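You operate a simulated robot arm through the tools that you are given. There is no shell and no other tool.

You run a simulated robot arm. Do the job below in one go: nothing can be reset, and whatever is moved stays where it is left.

Task
Stop the drip at the blue drain port, then test it.
Fine: the low valve marked DRAIN shut first, clamp shut, wheel tight; open that valve fully, then shut it again.

The check looks at the end state, three seconds after you hand in, the way a careful person would. Anything else that was tipped, shoved, dropped, spilled or broken makes it a failure.

Robot
A 7-joint arm with a two-finger parallel gripper, fixed in place. Base frame: the origin is at the foot of the arm, x ahead of it, y to its left, z up. Units: m, rad, N and s.
Its first joint turns from -2.897 to 2.897 rad. Payload 4.4 kg.
Tool frame: the origin (TCP) lies between the finger pads and is the grasp point; the fingertips stand 0.023 m ahead of it; z points along the fingers, y is the line along which they close. Largest opening 0.094 m; finger width 0.038, thickness 0.01; the body of the gripper, 0.054 by 0.096 m, starts 0.039 m behind the TCP.
Orientation is told as [roll, pitch, yaw] about the base's x, y, z axes, in that order, counted from this pose: with the fingers straight down and closing along the base's y, the tool's x points along the base's -x, its y along +y and its z along -z.

Tools
- The arm moves only by the tool arm_command. Its argument "rows" is a list of rows, each a list of 7 numbers: the shift along the base's x, y, z in units of 50 mm (1.0 is 50 mm), then the turn, a rotation vector about the base's x, y, z in units of 8 degrees (1.0 is 8 degrees), then the finger opening in m, from 0 to 0.094. In form: [[dx, dy, dz, rx, ry, rz, jaw], ...]. A call has 1 to 20 rows; each row shifts and turns the commanded pose from where the row before left it. A call with a number of a shift or a turn outside -1 to 1 is refused whole. A row lasts 0.2 s, in which the tool goes at most 0.05 m and 0.15 rad; a call with a longer step from one row to the next is refused whole, and so is a gripper value outside its range. Where a pose cannot be reached the arm comes as near as it can. A force on the tool above 50 N (or 10 N above the force at the start of the call, whichever is more), or a blocked arm, ends the call early, and 0.2 s more pass. Each finger travels about 0.072 m/s and halts on what it meets, pressing with about 25 N; the grip force reading is that of the motor and also rises with nothing between the fingers. The clock runs only during rows and for 0.2 s after the last one: add rows that do not move to give the fingers time. The reply holds the time, the measured pose of the TCP, the force on the tool along the base axes, the opening and the grip force, in the units named above and with some noise, with the torque about the TCP (base axes, N m) and any sound that the robot's microphone picked up.
- Cameras (640 x 400 px; columns grow to the right, rows downward): "scene" is fixed at [0.063, 0.5058, 1.1684]; the picture's right is [0.34, -0.94, 0.00], its down [-0.44, -0.16, -0.88] and it looks along [0.83, 0.30, -0.47] (base axes); focal length 343 px, centre (320, 200). "wrist" rides on the gripper at [0.086, 0.016, -0.075] in the tool frame; the picture's right is [-0.18, 0.98, 0.00], its down [-0.58, -0.11, -0.81] and it looks along [-0.79, -0.15, 0.59] (tool axes); focal length 243 px, centre (320, 200). There is no depth. A picture from a camera that has moved, and an enlarged one, comes with that camera's place and axes in the base frame and with its lens. The place of the scene camera against the robot may be out by one fixed shift of up to 0.018 m in any direction.
- grab_frame(camera): a new picture of that camera. It takes no simulated time.
- inspect(camera, box): a new picture of the part [left, top, right, bottom] of that camera's present view, enlarged. It takes no simulated time.
- sign_off(): hands the job in; it is judged then, once.

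Places have to be worked out from the pictures, the camera data and where the tool is seen. Open the gripper and draw the arm clear of the work before you hand the job in, unless the task says otherwise.

The tools are called after "Request:" by a JSON object that holds its "fn" and its "kwargs". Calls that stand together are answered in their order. arm_command: Moves the arm, as the interface text tells. Its arguments: {"type":"object","properties":{"rows":{"type":"array","items":{"type":"array","items":{"type":"number"}}}},"required":["rows"]} The other tools are called the same way: grab_frame (camera) takes a picture; inspect (camera, box) takes an enlarged picture of a part of a camera's view; sign_off () hands the job in.

At the start:

```text
clock: 0.0
eef_pos: [0.5062, 0.5785, 1.0111]
tool_rot: [0.001, -0.001, 0.001]
ft_force: [-0.2, -0.4, 0.1]
ft_torque: [0.0, -0.03, -0.02]
opening: 0.0939
finger_force: 0.0
```

scene: 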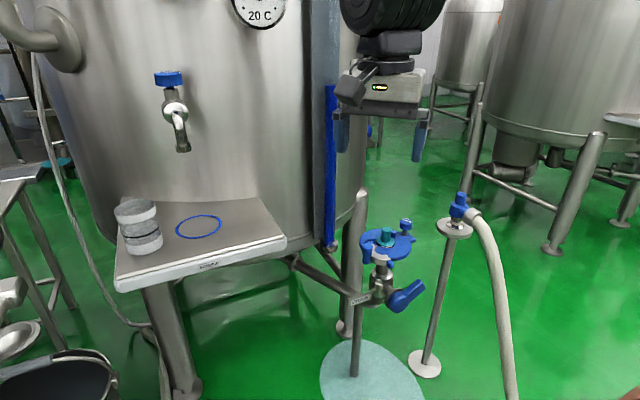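
wrist: 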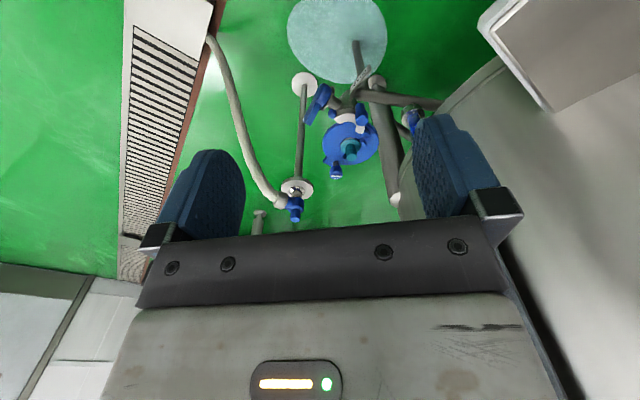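

I'll begin by enlarging the views around the drain port, to see the valve, clamp and wheel.

Request:
{"fn": "inspect", "kwargs": {"camera": "scene", "box": [310, 180, 490, 390]}}

Request:
{"fn": "inspect", "kwargs": {"camera": "scene", "box": [340, 205, 440, 325]}}

Request:
{"fn": "inspect", "kwargs": {"camera": "wrist", "box": [260, 30, 460, 230]}}

Request:
{"fn": "inspect", "kwargs": {"camera": "scene", "box": [90, 40, 310, 300]}}

```text
1.90 times, centred on (400, 285) of scene
camera zoom: at [0.063, 0.5058, 1.1684], right [0.34, -0.94, 0.0], down [-0.44, -0.16, -0.88], along [0.83, 0.3, -0.47], focal length 654 px, centre (168, 38)
```

zoom: 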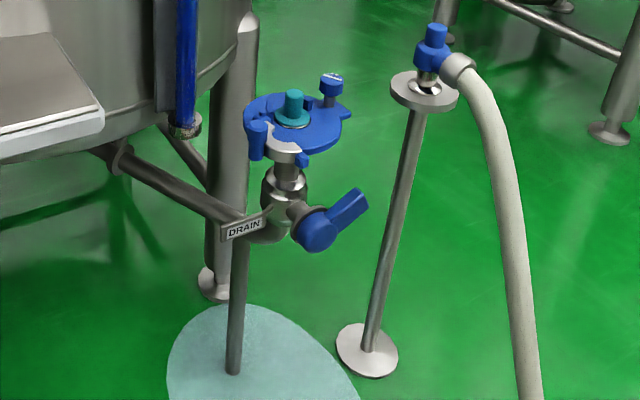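

```text
3.33 times, centred on (390, 265) of scene
camera zoom: at [0.063, 0.5058, 1.1684], right [0.34, -0.94, 0.0], down [-0.44, -0.16, -0.88], along [0.83, 0.3, -0.47], focal length 1144 px, centre (87, -17)
```

zoom: 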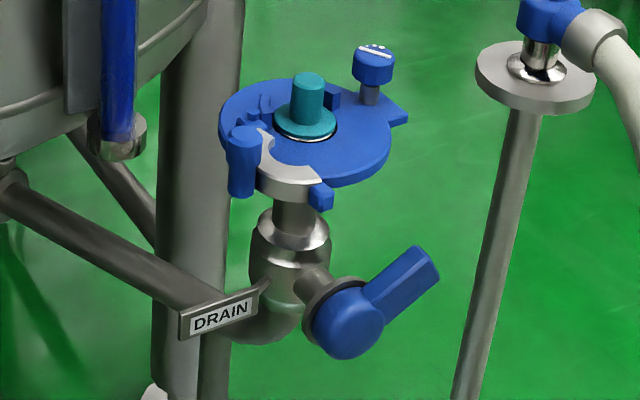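

```text
2.00 times, centred on (360, 130) of wrist
camera zoom: at [0.4209, 0.5939, 1.0845], right [0.18, 0.98, 0.0], down [0.58, -0.11, 0.81], along [0.79, -0.15, -0.59], focal length 485 px, centre (240, 340)
```

zoom: 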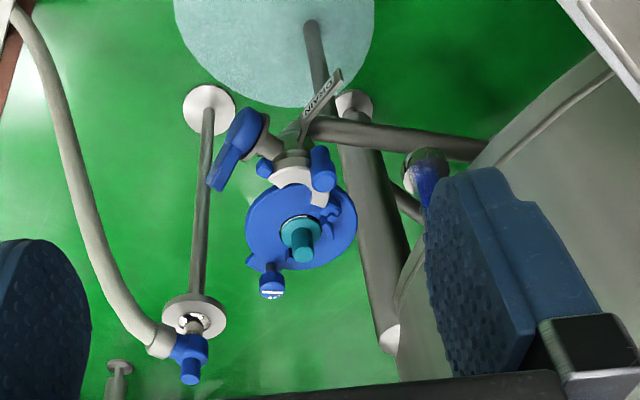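

```text
1.54 times, centred on (200, 170) of scene
camera zoom: at [0.063, 0.5058, 1.1684], right [0.34, -0.94, 0.0], down [-0.44, -0.16, -0.88], along [0.83, 0.3, -0.47], focal length 528 px, centre (505, 246)
```

zoom: 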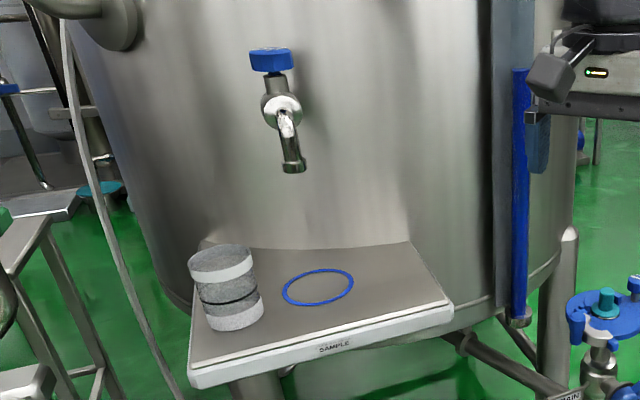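

The drain port has a blue clamp, a teal plug, a small blue wheel and a lever valve, at roughly [0.77, 0.59, 0.70]. I'll move a bit nearer, staying above it, so the wrist camera gets a close view.

Request:
{"fn": "arm_command", "kwargs": {"rows": [[0.3, 0.1, -0.5, 0, 0, 0, 0.094], [0.3, 0.1, -0.5, 0, 0, 0, 0.094], [0.3, 0.1, -0.6, 0, 0, 0, 0.094], [0.2, 0.1, -0.6, 0, 0, 0, 0.094], [0, 0, -0.4, 0, 0, 0, 0.094], [0, 0, 0, 0, 0, 0, 0.094]]}}

Request:
{"fn": "grab_frame", "kwargs": {"camera": "wrist"}}

Request:
{"fn": "grab_frame", "kwargs": {"camera": "scene"}}

```text
clock: 1.4
eef_pos: [0.5627, 0.5981, 0.8816]
tool_rot: [0.0, 0.002, -0.001]
ft_force: [-0.4, -0.4, -0.3]
ft_torque: [0.03, 0.03, -0.01]
opening: 0.0937
finger_force: 0.1
```

```text
taken
camera wrist: at [0.4765, 0.6136, 0.9556], right [0.18, 0.98, 0.0], down [0.58, -0.11, 0.81], along [0.79, -0.15, -0.59], focal length 243 px, centre (320, 200)
```

wrist: 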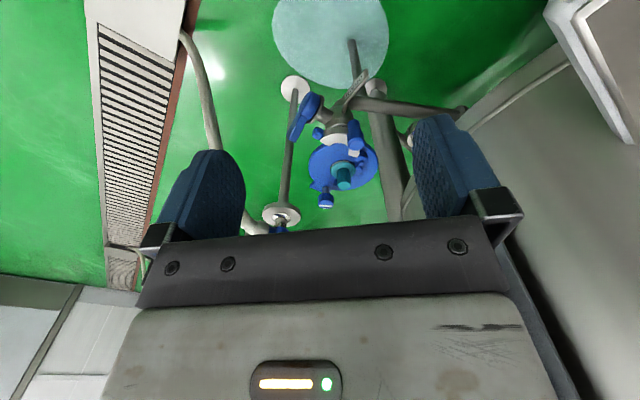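

```text
taken
```

scene: 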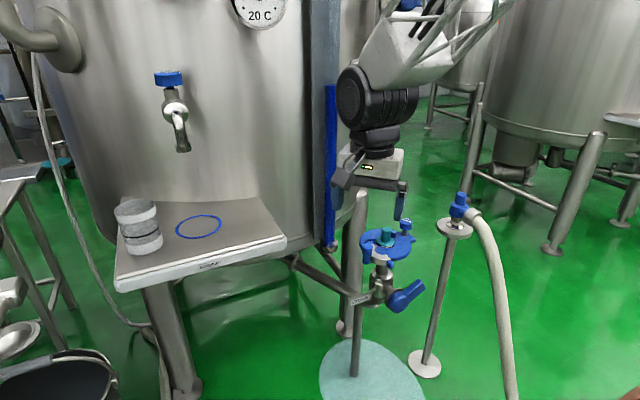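

The wrist camera is still about 0.5 m from the clamp. I'll enlarge both views before going nearer.

Request:
{"fn": "inspect", "kwargs": {"camera": "wrist", "box": [270, 60, 430, 220]}}

Request:
{"fn": "inspect", "kwargs": {"camera": "scene", "box": [320, 130, 440, 240]}}

Request:
{"fn": "inspect", "kwargs": {"camera": "scene", "box": [350, 210, 440, 320]}}

```text
2.50 times, centred on (350, 140) of wrist
camera zoom: at [0.4765, 0.6136, 0.9556], right [0.18, 0.98, 0.0], down [0.58, -0.11, 0.81], along [0.79, -0.15, -0.59], focal length 606 px, centre (245, 350)
```

zoom: 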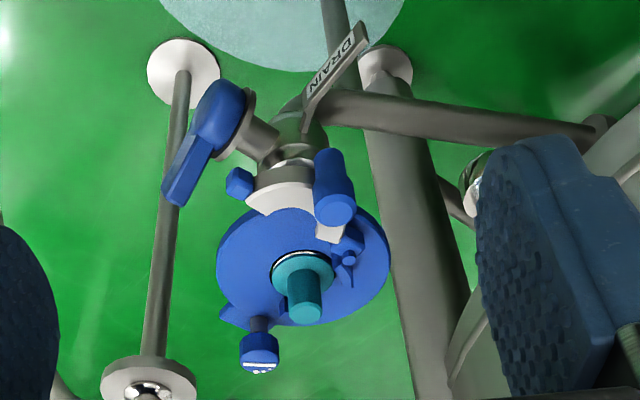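

```text
3.64 times, centred on (380, 185) of scene
camera zoom: at [0.063, 0.5058, 1.1684], right [0.34, -0.94, 0.0], down [-0.44, -0.16, -0.88], along [0.83, 0.3, -0.47], focal length 1248 px, centre (102, 254)
```

zoom: 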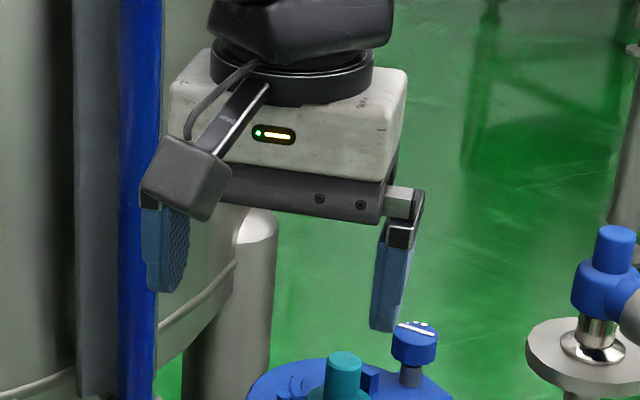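

```text
3.64 times, centred on (395, 265) of scene
camera zoom: at [0.063, 0.5058, 1.1684], right [0.34, -0.94, 0.0], down [-0.44, -0.16, -0.88], along [0.83, 0.3, -0.47], focal length 1248 px, centre (47, -36)
```

zoom: 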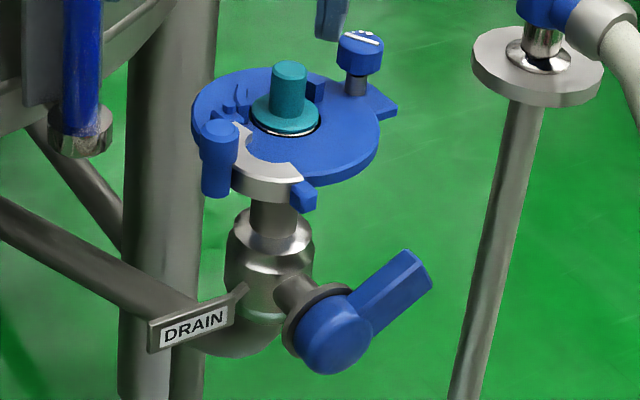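

Fingertips are clear of everything; the clamp's near edge looks to be around x≈0.72, z≈0.65. I'll move closer and then compare views for triangulation.

Request:
{"fn": "arm_command", "kwargs": {"rows": [[0.4, 0.0, -0.5, 0, 0, 0, 0.094], [0.4, 0.0, -0.5, 0, 0, 0, 0.094], [0.2, 0.0, -0.4, 0, 0, 0, 0.094], [0, 0, 0, 0, 0, 0, 0.094]]}}

Request:
{"fn": "grab_frame", "kwargs": {"camera": "wrist"}}

Request:
{"fn": "inspect", "kwargs": {"camera": "wrist", "box": [240, 60, 440, 220]}}

Request:
{"fn": "inspect", "kwargs": {"camera": "scene", "box": [320, 180, 440, 320]}}

```text
clock: 2.4
eef_pos: [0.6128, 0.599, 0.8094]
tool_rot: [-0.001, 0.001, -0.001]
ft_force: [0.6, -0.3, -0.3]
ft_torque: [0.04, 0.03, 0.0]
opening: 0.0939
finger_force: 0.1
```

```text
taken
camera wrist: at [0.5269, 0.6133, 0.8837], right [0.18, 0.98, 0.0], down [0.58, -0.11, 0.81], along [0.79, -0.15, -0.59], focal length 243 px, centre (320, 200)
```

wrist: 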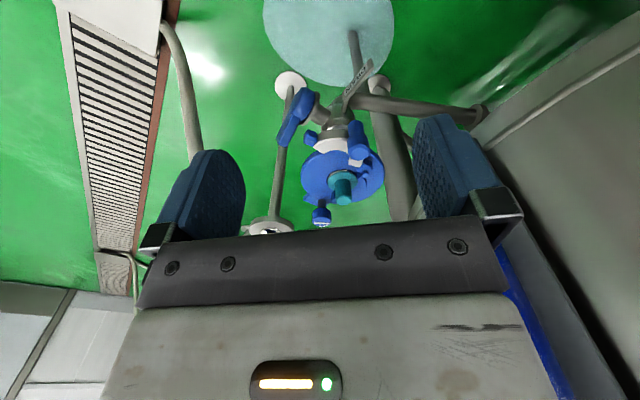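

```text
2.50 times, centred on (340, 140) of wrist
camera zoom: at [0.5269, 0.6133, 0.8837], right [0.18, 0.98, 0.0], down [0.58, -0.11, 0.81], along [0.79, -0.15, -0.59], focal length 606 px, centre (270, 350)
```

zoom: 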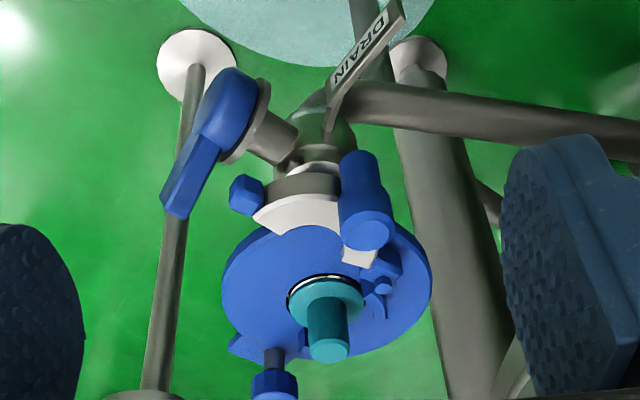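

```text
2.86 times, centred on (380, 250) of scene
camera zoom: at [0.063, 0.5058, 1.1684], right [0.34, -0.94, 0.0], down [-0.44, -0.16, -0.88], along [0.83, 0.3, -0.47], focal length 981 px, centre (149, 57)
```

zoom: 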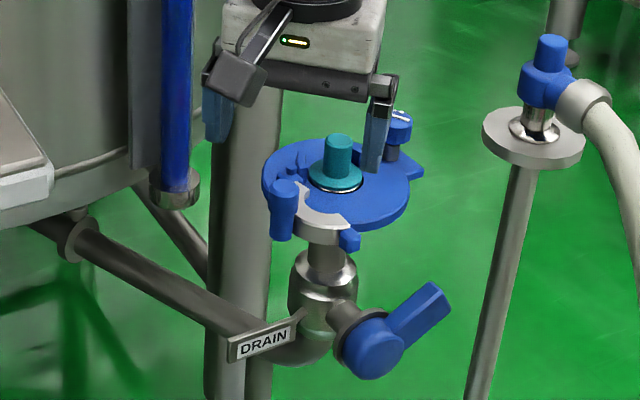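

Triangulating two wrist views puts the top of the teal stem near [0.81, 0.59, 0.677]. I'll stay high (tips above z 0.82) and move forward to see the clamp from a steeper angle.

Request:
{"fn": "arm_command", "kwargs": {"rows": [[0.3, 0.0, 0.4, 0, 0, 0, 0.094], [0.6, 0.0, 0.3, 0, 0, 0, 0.094], [0.6, 0.0, 0.1, 0, 0, 0, 0.094], [0.6, 0.0, 0, 0, 0, 0, 0.094], [0.5, 0.0, 0, 0, 0, 0, 0.094], [0, 0, 0, 0, 0, 0, 0.094]]}}

Request:
{"fn": "grab_frame", "kwargs": {"camera": "wrist"}}

Request:
{"fn": "inspect", "kwargs": {"camera": "wrist", "box": [220, 20, 440, 200]}}

Request:
{"fn": "grab_frame", "kwargs": {"camera": "scene"}}

```text
clock: 3.8
eef_pos: [0.7416, 0.5976, 0.8504]
tool_rot: [-0.001, -0.001, 0.0]
ft_force: [-0.1, -0.1, -0.2]
ft_torque: [-0.02, 0.0, 0.0]
opening: 0.0941
finger_force: 0.0
```

```text
taken
camera wrist: at [0.656, 0.6137, 0.9241], right [0.18, 0.98, 0.0], down [0.58, -0.11, 0.81], along [0.79, -0.15, -0.59], focal length 243 px, centre (320, 200)
```

wrist: 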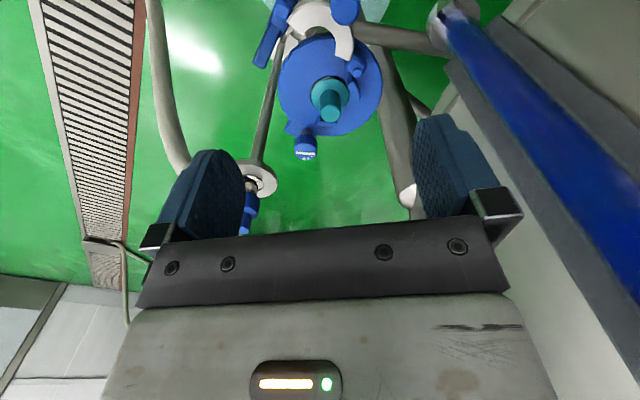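

```text
2.22 times, centred on (330, 110) of wrist
camera zoom: at [0.656, 0.6137, 0.9241], right [0.18, 0.98, 0.0], down [0.58, -0.11, 0.81], along [0.79, -0.15, -0.59], focal length 539 px, centre (298, 400)
```

zoom: 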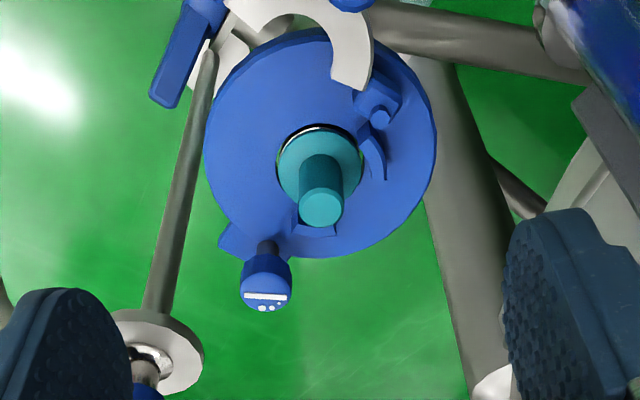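

```text
taken
```

scene: 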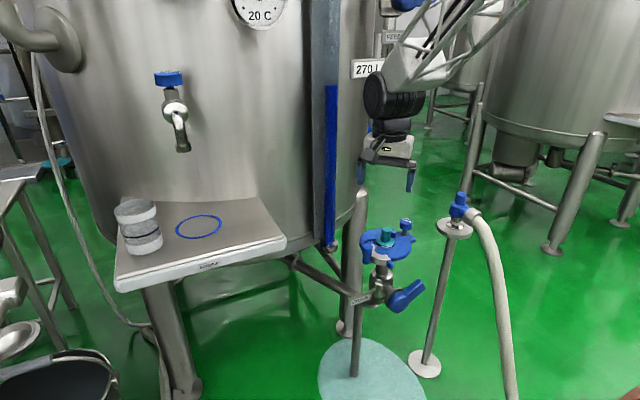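

Now I see a pivoted C-arm (open, swung to the near side) with a blue post, a blue plate and a wheel with a white mark. I'll back off about 6 cm to get the whole C-arm and the lever into the steep view.

Request:
{"fn": "arm_command", "kwargs": {"rows": [[-0.6, 0.0, 0, 0, 0, 0, 0.094], [-0.7, 0.0, 0, 0, 0, 0, 0.094], [0, 0, 0, 0, 0, 0, 0.094]]}}

Request:
{"fn": "inspect", "kwargs": {"camera": "wrist", "box": [220, 20, 440, 200]}}

Request:
{"fn": "inspect", "kwargs": {"camera": "wrist", "box": [265, 60, 385, 160]}}

Request:
{"fn": "inspect", "kwargs": {"camera": "scene", "box": [355, 210, 425, 270]}}

```text
clock: 4.6
eef_pos: [0.6754, 0.6009, 0.8499]
tool_rot: [0.0, 0.0, 0.001]
ft_force: [0.1, 0.1, 1.2]
ft_torque: [-0.02, 0.0, -0.01]
opening: 0.094
finger_force: 0.0
```

```text
2.22 times, centred on (330, 110) of wrist
camera zoom: at [0.5889, 0.6154, 0.9242], right [0.18, 0.98, 0.0], down [0.58, -0.11, 0.81], along [0.79, -0.15, -0.59], focal length 539 px, centre (298, 400)
```

zoom: 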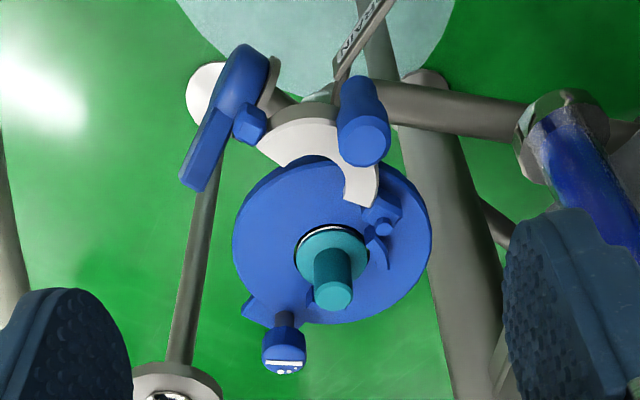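

```text
4.00 times, centred on (325, 110) of wrist
camera zoom: at [0.5889, 0.6154, 0.9242], right [0.18, 0.98, 0.0], down [0.58, -0.11, 0.81], along [0.79, -0.15, -0.59], focal length 970 px, centre (300, 560)
```

zoom: 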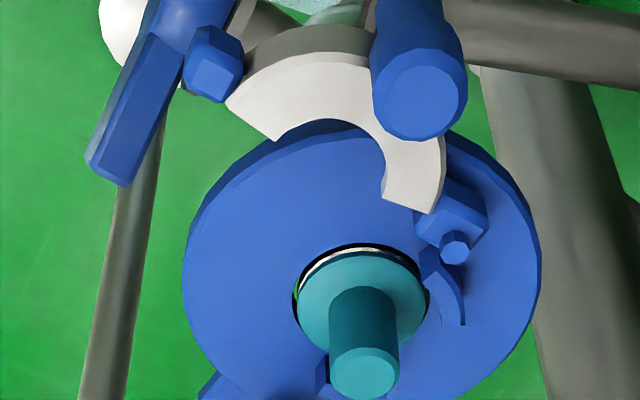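

```text
6.67 times, centred on (390, 240) of scene
camera zoom: at [0.063, 0.5058, 1.1684], right [0.34, -0.94, 0.0], down [-0.44, -0.16, -0.88], along [0.83, 0.3, -0.47], focal length 2288 px, centre (-147, -67)
```

zoom: 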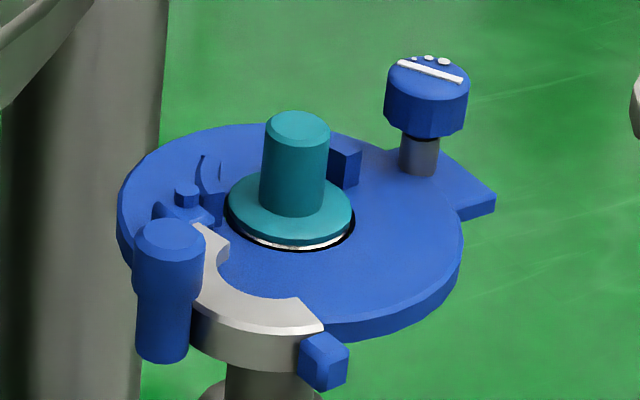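

The layout is now clear: the fixed blue plate holds the teal cap. The C-arm pivots near [0.806, 0.63], the wheel is near [0.88, 0.55, 0.66] and the lever hub is near [0.767, 0.54, 0.485], with its axis facing the robot. The lever sits about 35° above horizontal, so it is part open. I'll retreat to the right, tilt the tool 45° forward, yaw it to the lever axis and close the fingers to make a pushing rod.

Request:
{"fn": "arm_command", "kwargs": {"rows": [[-0.1, -0.3, -0.2, 0, -0.94, 0, 0.094], [-0.1, -0.3, -0.2, 0, -0.94, 0, 0.08], [-0.1, -0.3, -0.3, 0, -0.94, 0, 0.06], [-0.1, -0.3, -0.4, 0, -0.94, 0, 0.04], [0, -0.3, -0.4, 0, -0.94, 0, 0.02], [0, -0.3, -0.4, 0, -0.94, 0, 0], [0, -0.3, -0.4, 0, 0, 1, 0], [0, -0.3, -0.4, 0, 0, 1, 0], [0, -0.2, -0.5, 0, 0, 1, 0], [0, 0, -0.5, 0, 0, 1, 0], [0, 0, -0.5, 0, 0, 1, 0], [0, 0, 0, 0, 0, 0, 0]]}}

Request:
{"fn": "grab_frame", "kwargs": {"camera": "wrist"}}

Request:
{"fn": "grab_frame", "kwargs": {"camera": "scene"}}

```text
clock: 7.2
eef_pos: [0.6449, 0.4734, 0.6489]
tool_rot: [-0.045, -0.737, 0.638]
ft_force: [-0.2, -0.6, -0.2]
ft_torque: [0.01, -0.01, -0.02]
opening: 0.0002
finger_force: 25.3
out of reach, approached as far as the arm can: row 11
```

```text
taken
camera wrist: at [0.5428, 0.4212, 0.6444], right [-0.45, 0.89, 0.09], down [-0.05, -0.13, 0.99], along [0.89, 0.44, 0.1], focal length 243 px, centre (320, 200)
```

wrist: 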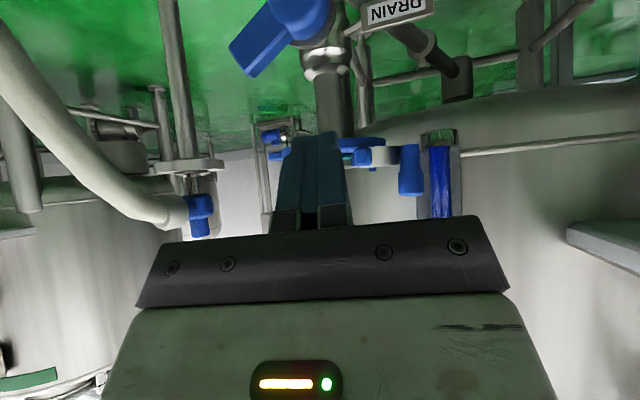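

```text
taken
```

scene: 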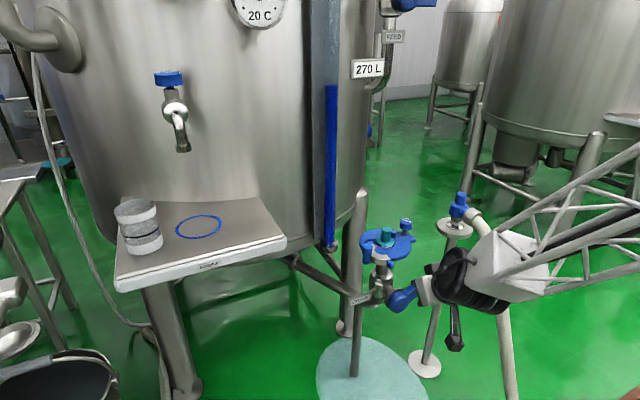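

The arm stopped just short of the last bit of yaw, but the tilted view is good. I'll enlarge the lever area before making contact.

Request:
{"fn": "inspect", "kwargs": {"camera": "wrist", "box": [200, 0, 440, 150]}}

Request:
{"fn": "inspect", "kwargs": {"camera": "wrist", "box": [240, 110, 440, 220]}}

Request:
{"fn": "inspect", "kwargs": {"camera": "scene", "box": [350, 210, 480, 360]}}

```text
2.67 times, centred on (320, 75) of wrist
camera zoom: at [0.5428, 0.4212, 0.6444], right [-0.45, 0.89, 0.09], down [-0.05, -0.13, 0.99], along [0.89, 0.44, 0.1], focal length 647 px, centre (320, 533)
```

zoom: 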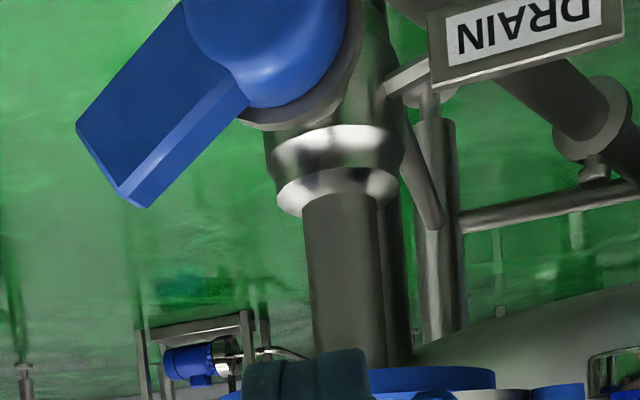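

```text
3.20 times, centred on (340, 165) of wrist
camera zoom: at [0.5428, 0.4212, 0.6444], right [-0.45, 0.89, 0.09], down [-0.05, -0.13, 0.99], along [0.89, 0.44, 0.1], focal length 776 px, centre (256, 312)
```

zoom: 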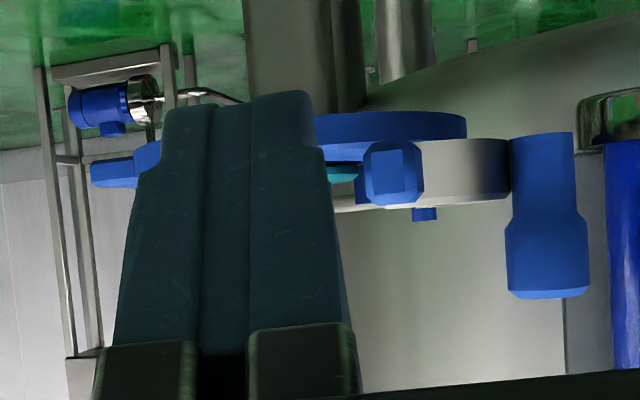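

```text
2.67 times, centred on (415, 285) of scene
camera zoom: at [0.063, 0.5058, 1.1684], right [0.34, -0.94, 0.0], down [-0.44, -0.16, -0.88], along [0.83, 0.3, -0.47], focal length 915 px, centre (67, -27)
```

zoom: 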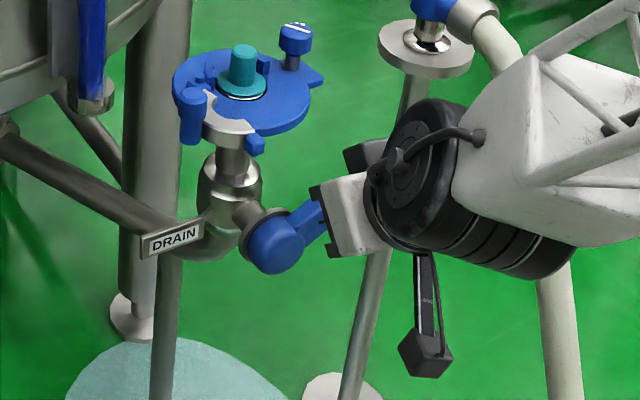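

From this level view the lever runs from the hub at about [0.767, 0.535, 0.488] to the tip at about [0.812, 0.484, 0.525]. The C-arm sits at z 0.612–0.635, and its post stands up to 0.665. I'll advance the closed fingers over the outer lever, staying above it.

Request:
{"fn": "arm_command", "kwargs": {"rows": [[0.5, 0, 0, 0, 0, 0, 0], [0.5, 0, -0.1, 0, 0, 0, 0], [0.5, 0, -0.1, 0, 0, 0, 0], [0.5, 0.1, -0.1, 0, 0, 0, 0], [0, 0, 0, 0, 0, 0, 0]]}}

Request:
{"fn": "grab_frame", "kwargs": {"camera": "wrist"}}

Request:
{"fn": "inspect", "kwargs": {"camera": "scene", "box": [350, 210, 480, 360]}}

```text
clock: 8.4
eef_pos: [0.6986, 0.4933, 0.6185]
tool_rot: [0.012, -0.67, 0.602]
ft_force: [-0.1, -0.5, 0.0]
ft_torque: [0.02, 0.01, -0.01]
opening: 0.0
finger_force: 25.3
out of reach, approached as far as the arm can: row 1, 2, 3, 4
```

```text
taken
camera wrist: at [0.5962, 0.4397, 0.623], right [-0.45, 0.89, 0.12], down [0.03, -0.12, 0.99], along [0.89, 0.45, 0.03], focal length 243 px, centre (320, 200)
```

wrist: 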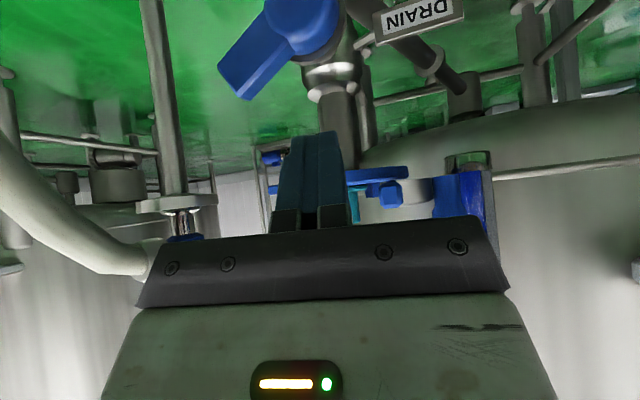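

```text
2.67 times, centred on (415, 285) of scene
camera zoom: at [0.063, 0.5058, 1.1684], right [0.34, -0.94, 0.0], down [-0.44, -0.16, -0.88], along [0.83, 0.3, -0.47], focal length 915 px, centre (67, -27)
```

zoom: 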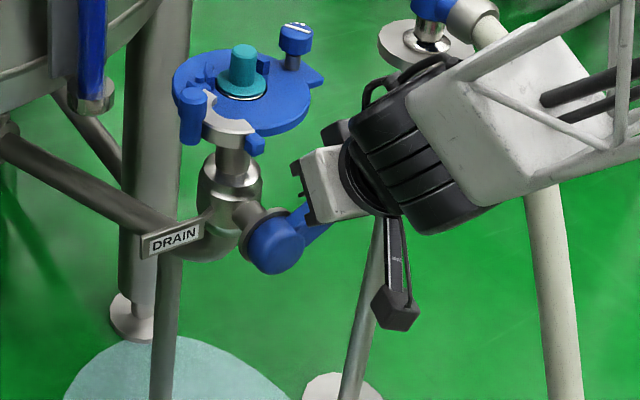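

The arm can't hold the full 45° tilt out here. I'll ease the tilt back by about 16° at this clear spot and see which pose it settles in.

Request:
{"fn": "arm_command", "kwargs": {"rows": [[0, 0, 0, -0.62, 0.77, 0, 0], [0, 0, 0, -0.62, 0.77, 0, 0], [0, 0, 0, 0, 0, 0, 0], [0, 0, 0, 0, 0, 0, 0]]}}

Request:
{"fn": "grab_frame", "kwargs": {"camera": "scene"}}

```text
clock: 9.4
eef_pos: [0.756, 0.4727, 0.6235]
tool_rot: [0.006, -0.51, 0.694]
ft_force: [-0.3, 0.6, -0.5]
ft_torque: [0.03, -0.05, 0.02]
opening: 0.0004
finger_force: 24.7
```

```text
taken
```

scene: 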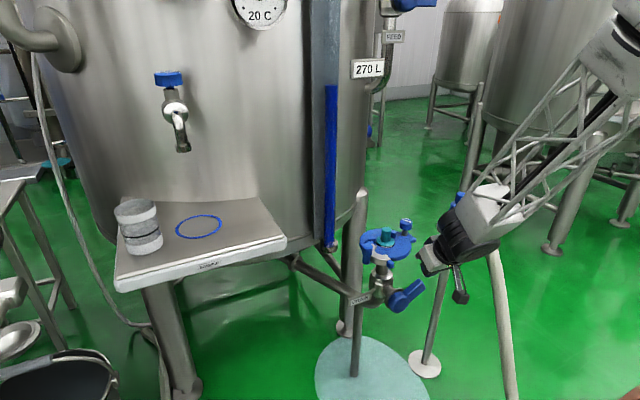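

The commanded pose is kept between calls, and a 29° tilt reaches cleanly. Now I'll move the closed fingertips to just above the outer lever and look.

Request:
{"fn": "arm_command", "kwargs": {"rows": [[0.4, 0.1, -0.2, 0, 0, 0, 0], [0.4, 0.1, -0.3, 0, 0, 0, 0], [0, 0, 0, 0, 0, 0, 0]]}}

Request:
{"fn": "grab_frame", "kwargs": {"camera": "wrist"}}

Request:
{"fn": "inspect", "kwargs": {"camera": "scene", "box": [350, 210, 480, 330]}}

```text
clock: 10.2
eef_pos: [0.798, 0.4826, 0.5991]
tool_rot: [0.007, -0.513, 0.695]
ft_force: [0.3, 0.0, -0.4]
ft_torque: [0.0, -0.01, 0.04]
opening: 0.0
finger_force: 25.2
```

```text
taken
camera wrist: at [0.7027, 0.4236, 0.6225], right [-0.51, 0.86, 0.1], down [0.16, -0.02, 0.99], along [0.85, 0.52, -0.13], focal length 243 px, centre (320, 200)
```

wrist: 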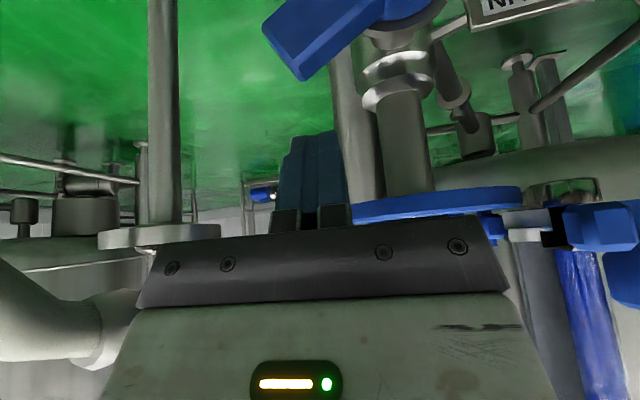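

```text
3.33 times, centred on (415, 270) of scene
camera zoom: at [0.063, 0.5058, 1.1684], right [0.34, -0.94, 0.0], down [-0.44, -0.16, -0.88], along [0.83, 0.3, -0.47], focal length 1144 px, centre (3, -33)
```

zoom: 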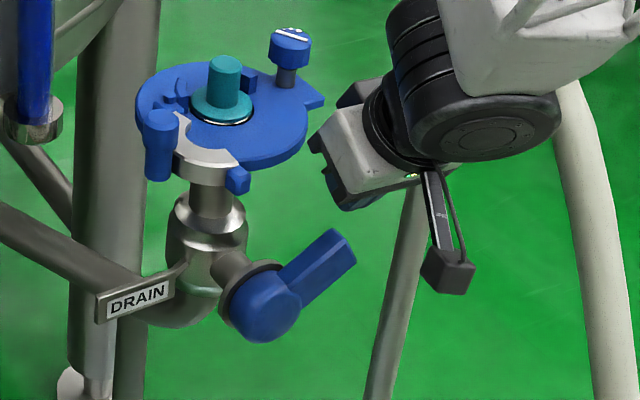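

The lever's top corner near its tip is at about [0.808, 0.485, 0.541], and my fingertips are right above it at z≈0.579. I'll shift 15 mm toward the hub and push down gently, watching the force.

Request:
{"fn": "arm_command", "kwargs": {"rows": [[-0.2, 0.22, 0, 0, 0, 0, 0], [0, 0, -0.3, 0, 0, 0, 0], [0, 0, -0.3, 0, 0, 0, 0], [0, 0, -0.2, 0, 0, 0, 0], [0, 0, -0.2, 0, 0, 0, 0], [0, 0, -0.2, 0, 0, 0, 0], [0, 0, 0, 0, 0, 0, 0]]}}

Request:
{"fn": "inspect", "kwargs": {"camera": "scene", "box": [350, 210, 480, 330]}}

Request:
{"fn": "grab_frame", "kwargs": {"camera": "wrist"}}

```text
clock: 11.8
eef_pos: [0.7871, 0.4944, 0.5415]
tool_rot: [0.007, -0.512, 0.694]
ft_force: [-0.2, -0.9, 6.2]
ft_torque: [-0.07, -0.05, -0.02]
opening: 0.0
finger_force: 24.9
```

```text
3.33 times, centred on (415, 270) of scene
camera zoom: at [0.063, 0.5058, 1.1684], right [0.34, -0.94, 0.0], down [-0.44, -0.16, -0.88], along [0.83, 0.3, -0.47], focal length 1144 px, centre (3, -33)
```

zoom: 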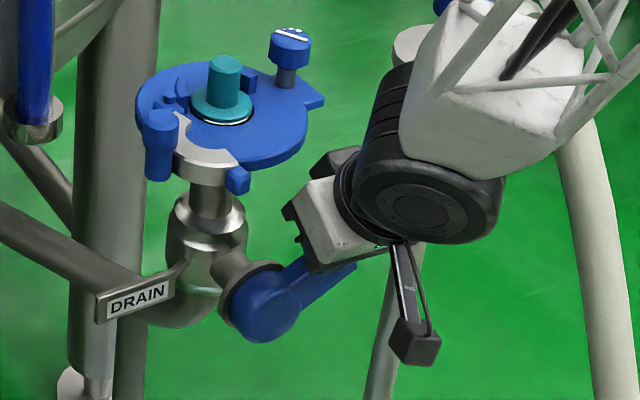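

```text
taken
camera wrist: at [0.6914, 0.4345, 0.564], right [-0.51, 0.86, 0.1], down [0.16, -0.02, 0.99], along [0.85, 0.52, -0.13], focal length 243 px, centre (320, 200)
```

wrist: 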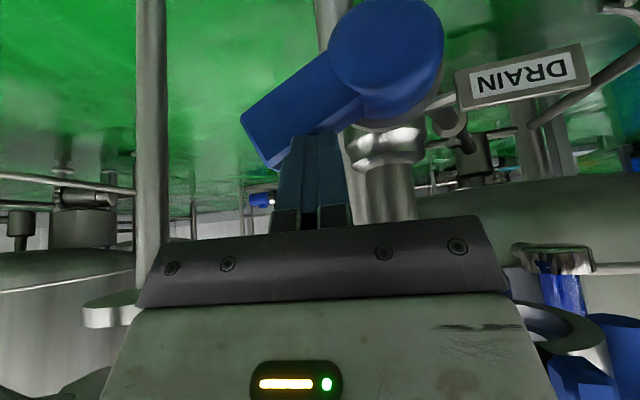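

The fingers are on the lever and it is turning down easily, at about 6 N. I'll keep going down until it meets its stop.

Request:
{"fn": "arm_command", "kwargs": {"rows": [[0, 0, -0.15, 0, 0, 0, 0], [0, 0, -0.15, 0, 0, 0, 0], [0, 0, -0.15, 0, 0, 0, 0], [0, 0, -0.1, 0, 0, 0, 0], [0, 0, -0.1, 0, 0, 0, 0], [0, 0, 0, 0, 0, 0, 0]]}}

Request:
{"fn": "inspect", "kwargs": {"camera": "scene", "box": [350, 210, 480, 330]}}

Request:
{"fn": "grab_frame", "kwargs": {"camera": "wrist"}}

```text
clock: 12.8
eef_pos: [0.7877, 0.4941, 0.5172]
tool_rot: [0.005, -0.513, 0.696]
ft_force: [-17.4, -9.2, 22.5]
ft_torque: [0.01, 0.43, 0.17]
opening: 0.0001
finger_force: 24.9
stopped in row 4: the force on the tool passed its limit at 74 N (the readings are from after the stop); the commanded pose is now the measured one
```

```text
3.33 times, centred on (415, 270) of scene
camera zoom: at [0.063, 0.5058, 1.1684], right [0.34, -0.94, 0.0], down [-0.44, -0.16, -0.88], along [0.83, 0.3, -0.47], focal length 1144 px, centre (3, -33)
```

zoom: 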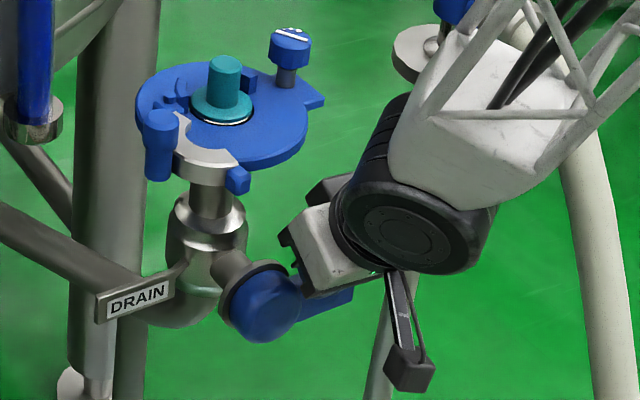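

```text
taken
camera wrist: at [0.6906, 0.4343, 0.5394], right [-0.51, 0.86, 0.1], down [0.16, -0.02, 0.99], along [0.85, 0.52, -0.13], focal length 243 px, centre (320, 200)
```

wrist: 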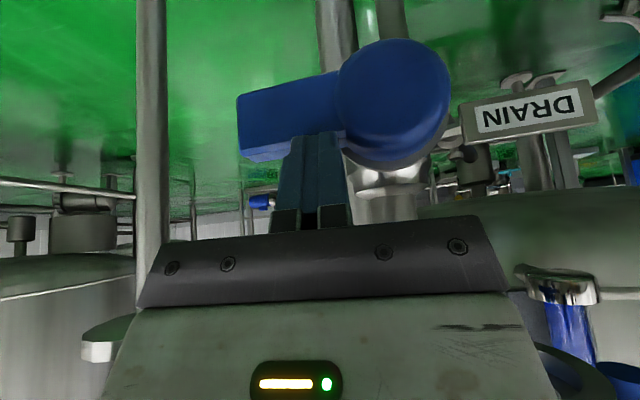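

The lever is now horizontal, square to the vertical body, and it met a hard stop, so the DRAIN valve is shut. Next I'll lift clear and move over the C-arm's upright post, at about [0.73, 0.62] with its top at z≈0.667, with the fingers half open.

Request:
{"fn": "arm_command", "kwargs": {"rows": [[0, 0, 0.3, 0, 0, 0, 0], [-0.3, -0.2, 0.5, 0, 0, 0, 0], [-0.3, -0.2, 0.6, 0, 0, 0, 0], [0, 0, 0.8, 0, 0, 0, 0], [0, 0, 0.8, 0, 0, 0, 0.06], [0, 0, 0.8, 0, 0, 0, 0.06], [0, 0, 0.9, 0, 0, 0, 0.06], [-0.1, 0.5, 0, 0, 0, 0, 0.06], [-0.1, 0.6, 0, 0, 0, 0, 0.06], [-0.1, 0.6, 0, 0, 0, 0, 0.06], [-0.2, 0.6, 0, 0, 0, 0, 0.06], [-0.1, 0.6, 0, 0, 0, 0, 0.06], [0, 0, 0, 0, 0, 0, 0.06]]}}

Request:
{"fn": "grab_frame", "kwargs": {"camera": "wrist"}}

Request:
{"fn": "inspect", "kwargs": {"camera": "scene", "box": [320, 180, 450, 320]}}

```text
clock: 15.6
eef_pos: [0.7293, 0.6032, 0.7503]
tool_rot: [0.014, -0.539, 0.693]
ft_force: [-0.8, -0.4, 0.6]
ft_torque: [-0.03, 0.02, 0.0]
opening: 0.06
finger_force: 0.1
out of reach, approached as far as the arm can: row 12
```

```text
taken
camera wrist: at [0.6333, 0.5417, 0.7697], right [-0.51, 0.85, 0.11], down [0.14, -0.04, 0.99], along [0.85, 0.52, -0.1], focal length 243 px, centre (320, 200)
```

wrist: 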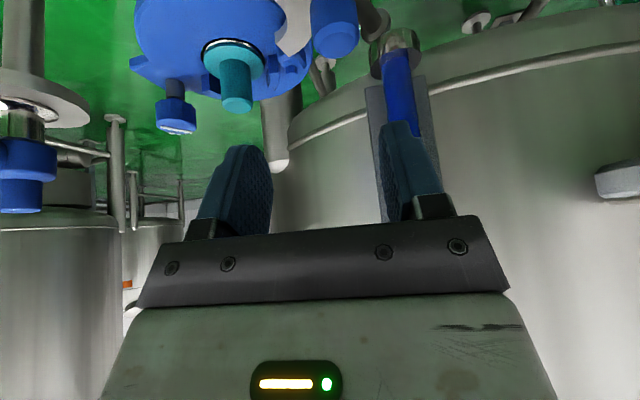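

```text
2.86 times, centred on (385, 250) of scene
camera zoom: at [0.063, 0.5058, 1.1684], right [0.34, -0.94, 0.0], down [-0.44, -0.16, -0.88], along [0.83, 0.3, -0.47], focal length 981 px, centre (134, 57)
```

zoom: 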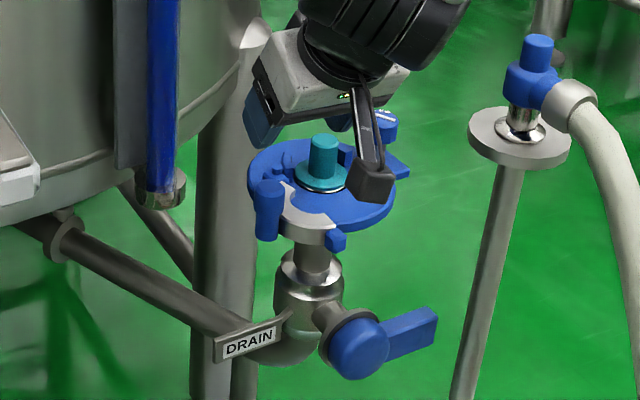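

The lever is level and the C-arm post is just ahead and below. This spot is at the edge of reach, so I'll come down 4 cm, still above the post, and read where the arm settles.

Request:
{"fn": "arm_command", "kwargs": {"rows": [[0, 0, -0.4, 0, 0, 0, 0.06], [0, 0, -0.4, 0, 0, 0, 0.06], [0, 0, 0, 0, 0, 0, 0.06]]}}

Request:
{"fn": "grab_frame", "kwargs": {"camera": "wrist"}}

Request:
{"fn": "grab_frame", "kwargs": {"camera": "scene"}}

```text
clock: 16.4
eef_pos: [0.73, 0.6123, 0.7345]
tool_rot: [0.004, -0.537, 0.694]
ft_force: [0.5, -1.1, -0.5]
ft_torque: [-0.03, 0.0, -0.02]
opening: 0.0601
finger_force: 0.1
out of reach, approached as far as the arm can: row 1, 2
```

```text
taken
camera wrist: at [0.6336, 0.5522, 0.7534], right [-0.51, 0.85, 0.1], down [0.14, -0.03, 0.99], along [0.85, 0.52, -0.1], focal length 243 px, centre (320, 200)
```

wrist: 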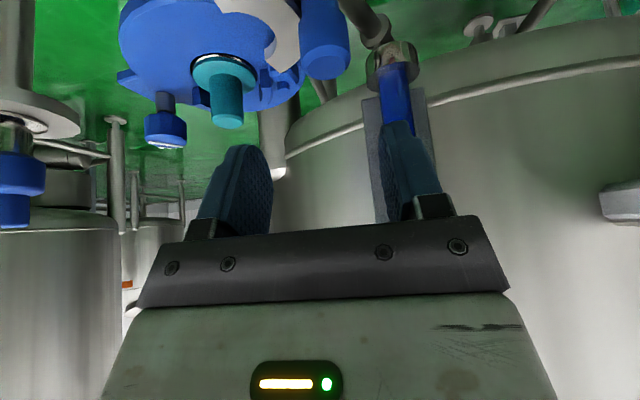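

```text
taken
```

scene: 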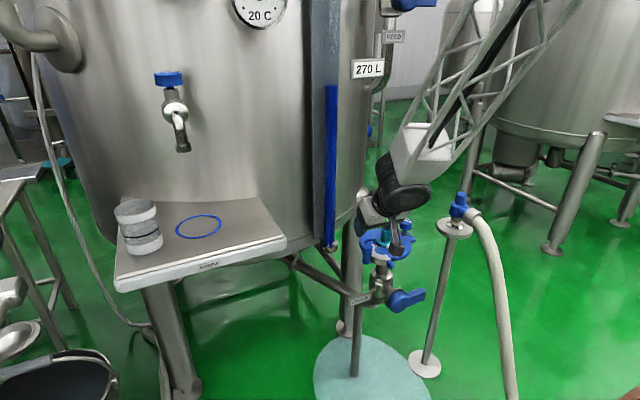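

The arm still falls 2 cm short here. I'll turn the yaw back about 16°, which also suits the post's starting direction of travel, and see whether that frees the pose.

Request:
{"fn": "arm_command", "kwargs": {"rows": [[0, 0, 0, 0, 0, -1, 0.06], [0, 0, 0, 0, 0, -1, 0.06], [0, 0, 0, 0, 0, 0, 0.06]]}}

Request:
{"fn": "grab_frame", "kwargs": {"camera": "wrist"}}

```text
clock: 17.1
eef_pos: [0.7286, 0.612, 0.733]
tool_rot: [0.007, -0.513, 0.414]
ft_force: [0.4, 0.1, 0.4]
ft_torque: [-0.04, 0.03, 0.01]
opening: 0.0601
finger_force: 0.0
```

```text
taken
camera wrist: at [0.6209, 0.5809, 0.7556], right [-0.25, 0.96, 0.1], down [0.15, -0.06, 0.99], along [0.96, 0.26, -0.13], focal length 243 px, centre (320, 200)
```

wrist: 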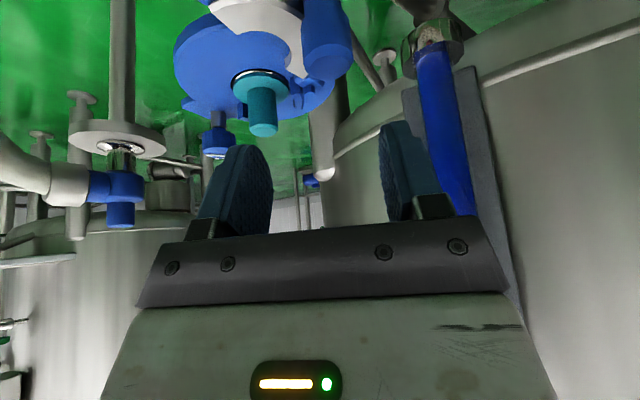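

With less yaw the pose is no longer flagged. I'll step down 2 cm to check the response, with the fingertips still above the post top.

Request:
{"fn": "arm_command", "kwargs": {"rows": [[0, 0, -0.4, 0, 0, 0, 0.06], [0, 0, 0, 0, 0, 0, 0.06]]}}

Request:
{"fn": "inspect", "kwargs": {"camera": "scene", "box": [320, 180, 450, 300]}}

Request:
{"fn": "grab_frame", "kwargs": {"camera": "wrist"}}

```text
clock: 17.8
eef_pos: [0.7295, 0.6126, 0.7126]
tool_rot: [0.007, -0.512, 0.415]
ft_force: [0.3, 0.2, 0.8]
ft_torque: [0.05, -0.01, 0.0]
opening: 0.0601
finger_force: 0.1
```

```text
3.33 times, centred on (385, 240) of scene
camera zoom: at [0.063, 0.5058, 1.1684], right [0.34, -0.94, 0.0], down [-0.44, -0.16, -0.88], along [0.83, 0.3, -0.47], focal length 1144 px, centre (103, 67)
```

zoom: 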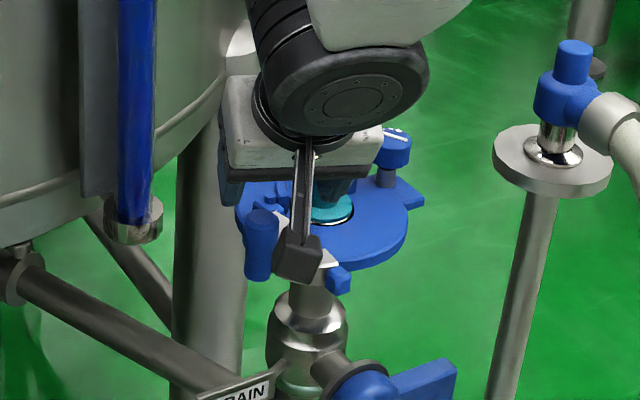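

```text
taken
camera wrist: at [0.6209, 0.5808, 0.7357], right [-0.25, 0.96, 0.1], down [0.15, -0.06, 0.99], along [0.96, 0.26, -0.13], focal length 243 px, centre (320, 200)
```

wrist: 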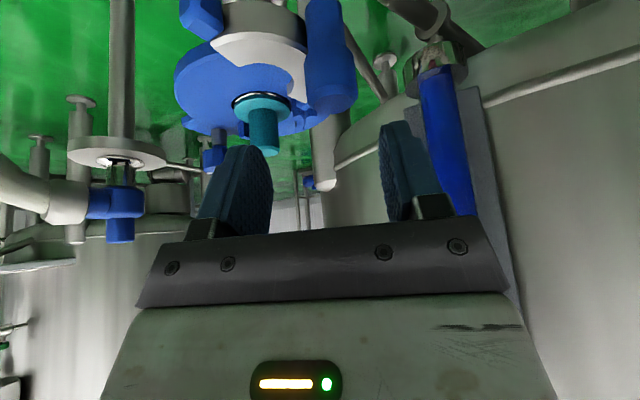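

The post axis reads as [0.727, 0.623], between the fingers and 1 cm to their left. I'll centre on it and lower until the tips straddle the post just above the ring.

Request:
{"fn": "arm_command", "kwargs": {"rows": [[-0.08, 0.18, 0, 0, 0, 0, 0.06], [0, 0, -0.3, 0, 0, 0, 0.06], [0, 0, -0.3, 0, 0, 0, 0.06], [0, 0, -0.3, 0, 0, 0, 0.06], [0, 0, 0, 0, 0, 0, 0.06]]}}

Request:
{"fn": "inspect", "kwargs": {"camera": "scene", "box": [320, 180, 450, 300]}}

Request:
{"fn": "grab_frame", "kwargs": {"camera": "wrist"}}

```text
clock: 19.0
eef_pos: [0.7267, 0.6251, 0.6703]
tool_rot: [0.008, -0.517, 0.414]
ft_force: [0.5, 0.5, 7.0]
ft_torque: [-0.2, -0.07, -0.05]
opening: 0.0598
finger_force: 0.1
stopped in row 5: the force on the tool passed its limit at 52 N (the readings are from after the stop); the commanded pose is now the measured one
```

```text
3.33 times, centred on (385, 240) of scene
camera zoom: at [0.063, 0.5058, 1.1684], right [0.34, -0.94, 0.0], down [-0.44, -0.16, -0.88], along [0.83, 0.3, -0.47], focal length 1144 px, centre (103, 67)
```

zoom: 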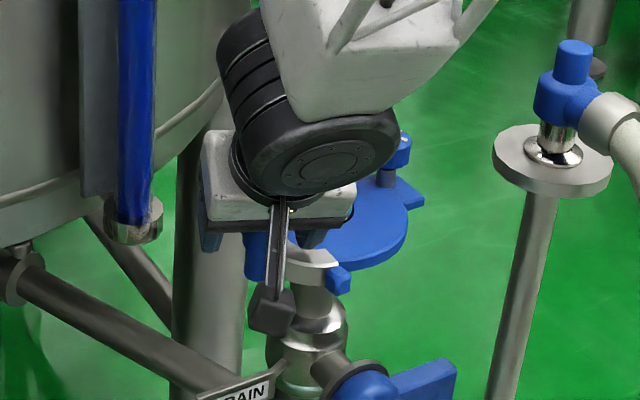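

```text
taken
camera wrist: at [0.6187, 0.5931, 0.6924], right [-0.25, 0.96, 0.1], down [0.14, -0.06, 0.99], along [0.96, 0.26, -0.12], focal length 243 px, centre (320, 200)
```

wrist: 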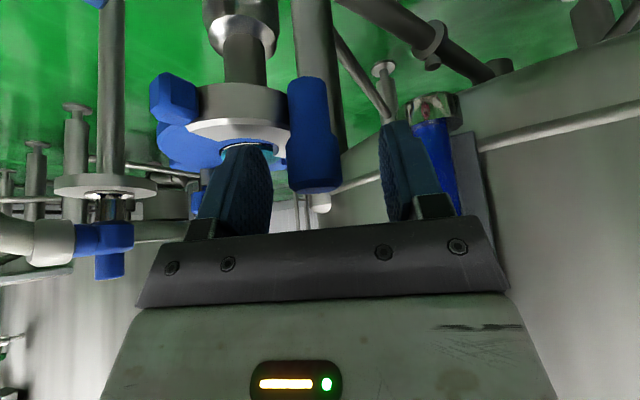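

One fingertip touched the ring top, and the post is well between the fingers. I'll raise 5 mm and close to just wider than the post, so it's caged.

Request:
{"fn": "arm_command", "kwargs": {"rows": [[0, 0, 0.12, 0, 0, 0, 0.06], [0, 0, 0, 0, 0, 0, 0.045], [0, 0, 0, 0, 0, 0, 0.034], [0, 0, 0, 0, 0, 0, 0.034]]}}

Request:
{"fn": "grab_frame", "kwargs": {"camera": "wrist"}}

```text
clock: 20.0
eef_pos: [0.7255, 0.6241, 0.6771]
tool_rot: [0.006, -0.517, 0.417]
ft_force: [-0.7, -0.8, 0.2]
ft_torque: [0.0, 0.01, -0.04]
opening: 0.0341
finger_force: 0.0
```

```text
taken
camera wrist: at [0.6179, 0.5931, 0.6981], right [-0.25, 0.96, 0.1], down [0.15, -0.06, 0.99], along [0.96, 0.26, -0.12], focal length 243 px, centre (320, 200)
```

wrist: 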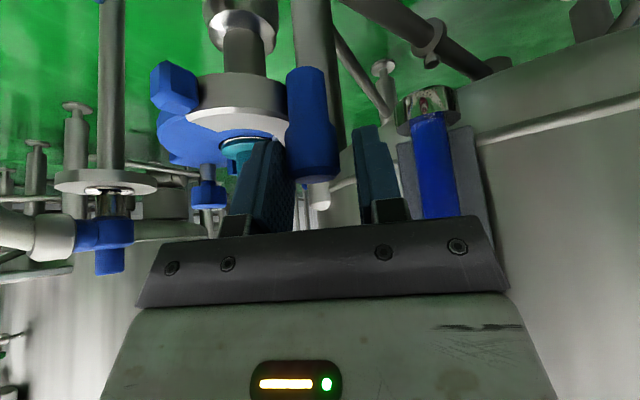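

The post sits near the rear of the pads, at about [0.726, 0.621], and the pivot pin is near [0.80, 0.631]. I'll shift back 6 mm, then start sweeping the post along its arc, turning the tool with it.

Request:
{"fn": "arm_command", "kwargs": {"rows": [[-0.1, -0.1, 0, 0, 0, 0, 0.034], [0.064, -0.286, 0, 0, 0, 0.5, 0.034], [0.118, -0.27, 0, 0, 0, 0.5, 0.034], [0.166, -0.242, 0, 0, 0, 0.5, 0.034], [0, 0, 0, 0, 0, 0, 0.034]]}}

Request:
{"fn": "grab_frame", "kwargs": {"camera": "wrist"}}

Request:
{"fn": "inspect", "kwargs": {"camera": "scene", "box": [320, 180, 450, 300]}}

```text
clock: 21.2
eef_pos: [0.7401, 0.5787, 0.6756]
tool_rot: [0.008, -0.517, 0.623]
ft_force: [-0.3, -0.4, 0.6]
ft_torque: [0.01, -0.01, 0.0]
opening: 0.0338
finger_force: 0.1
```

```text
taken
camera wrist: at [0.6401, 0.5257, 0.698], right [-0.45, 0.89, 0.1], down [0.15, -0.03, 0.99], along [0.88, 0.46, -0.12], focal length 243 px, centre (320, 200)
```

wrist: 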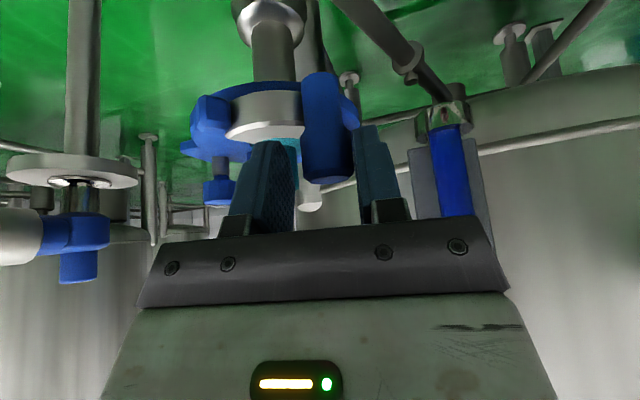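

```text
3.33 times, centred on (385, 240) of scene
camera zoom: at [0.063, 0.5058, 1.1684], right [0.34, -0.94, 0.0], down [-0.44, -0.16, -0.88], along [0.83, 0.3, -0.47], focal length 1144 px, centre (103, 67)
```

zoom: 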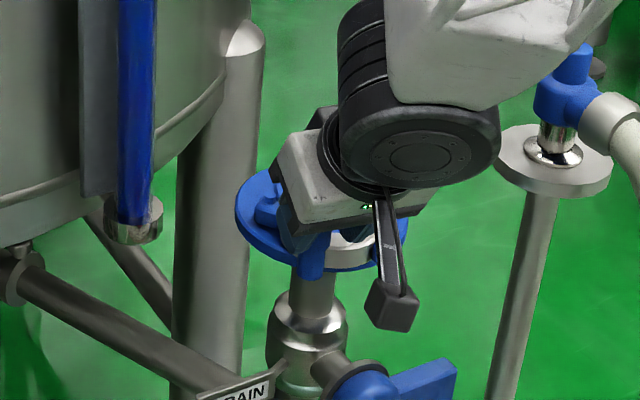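

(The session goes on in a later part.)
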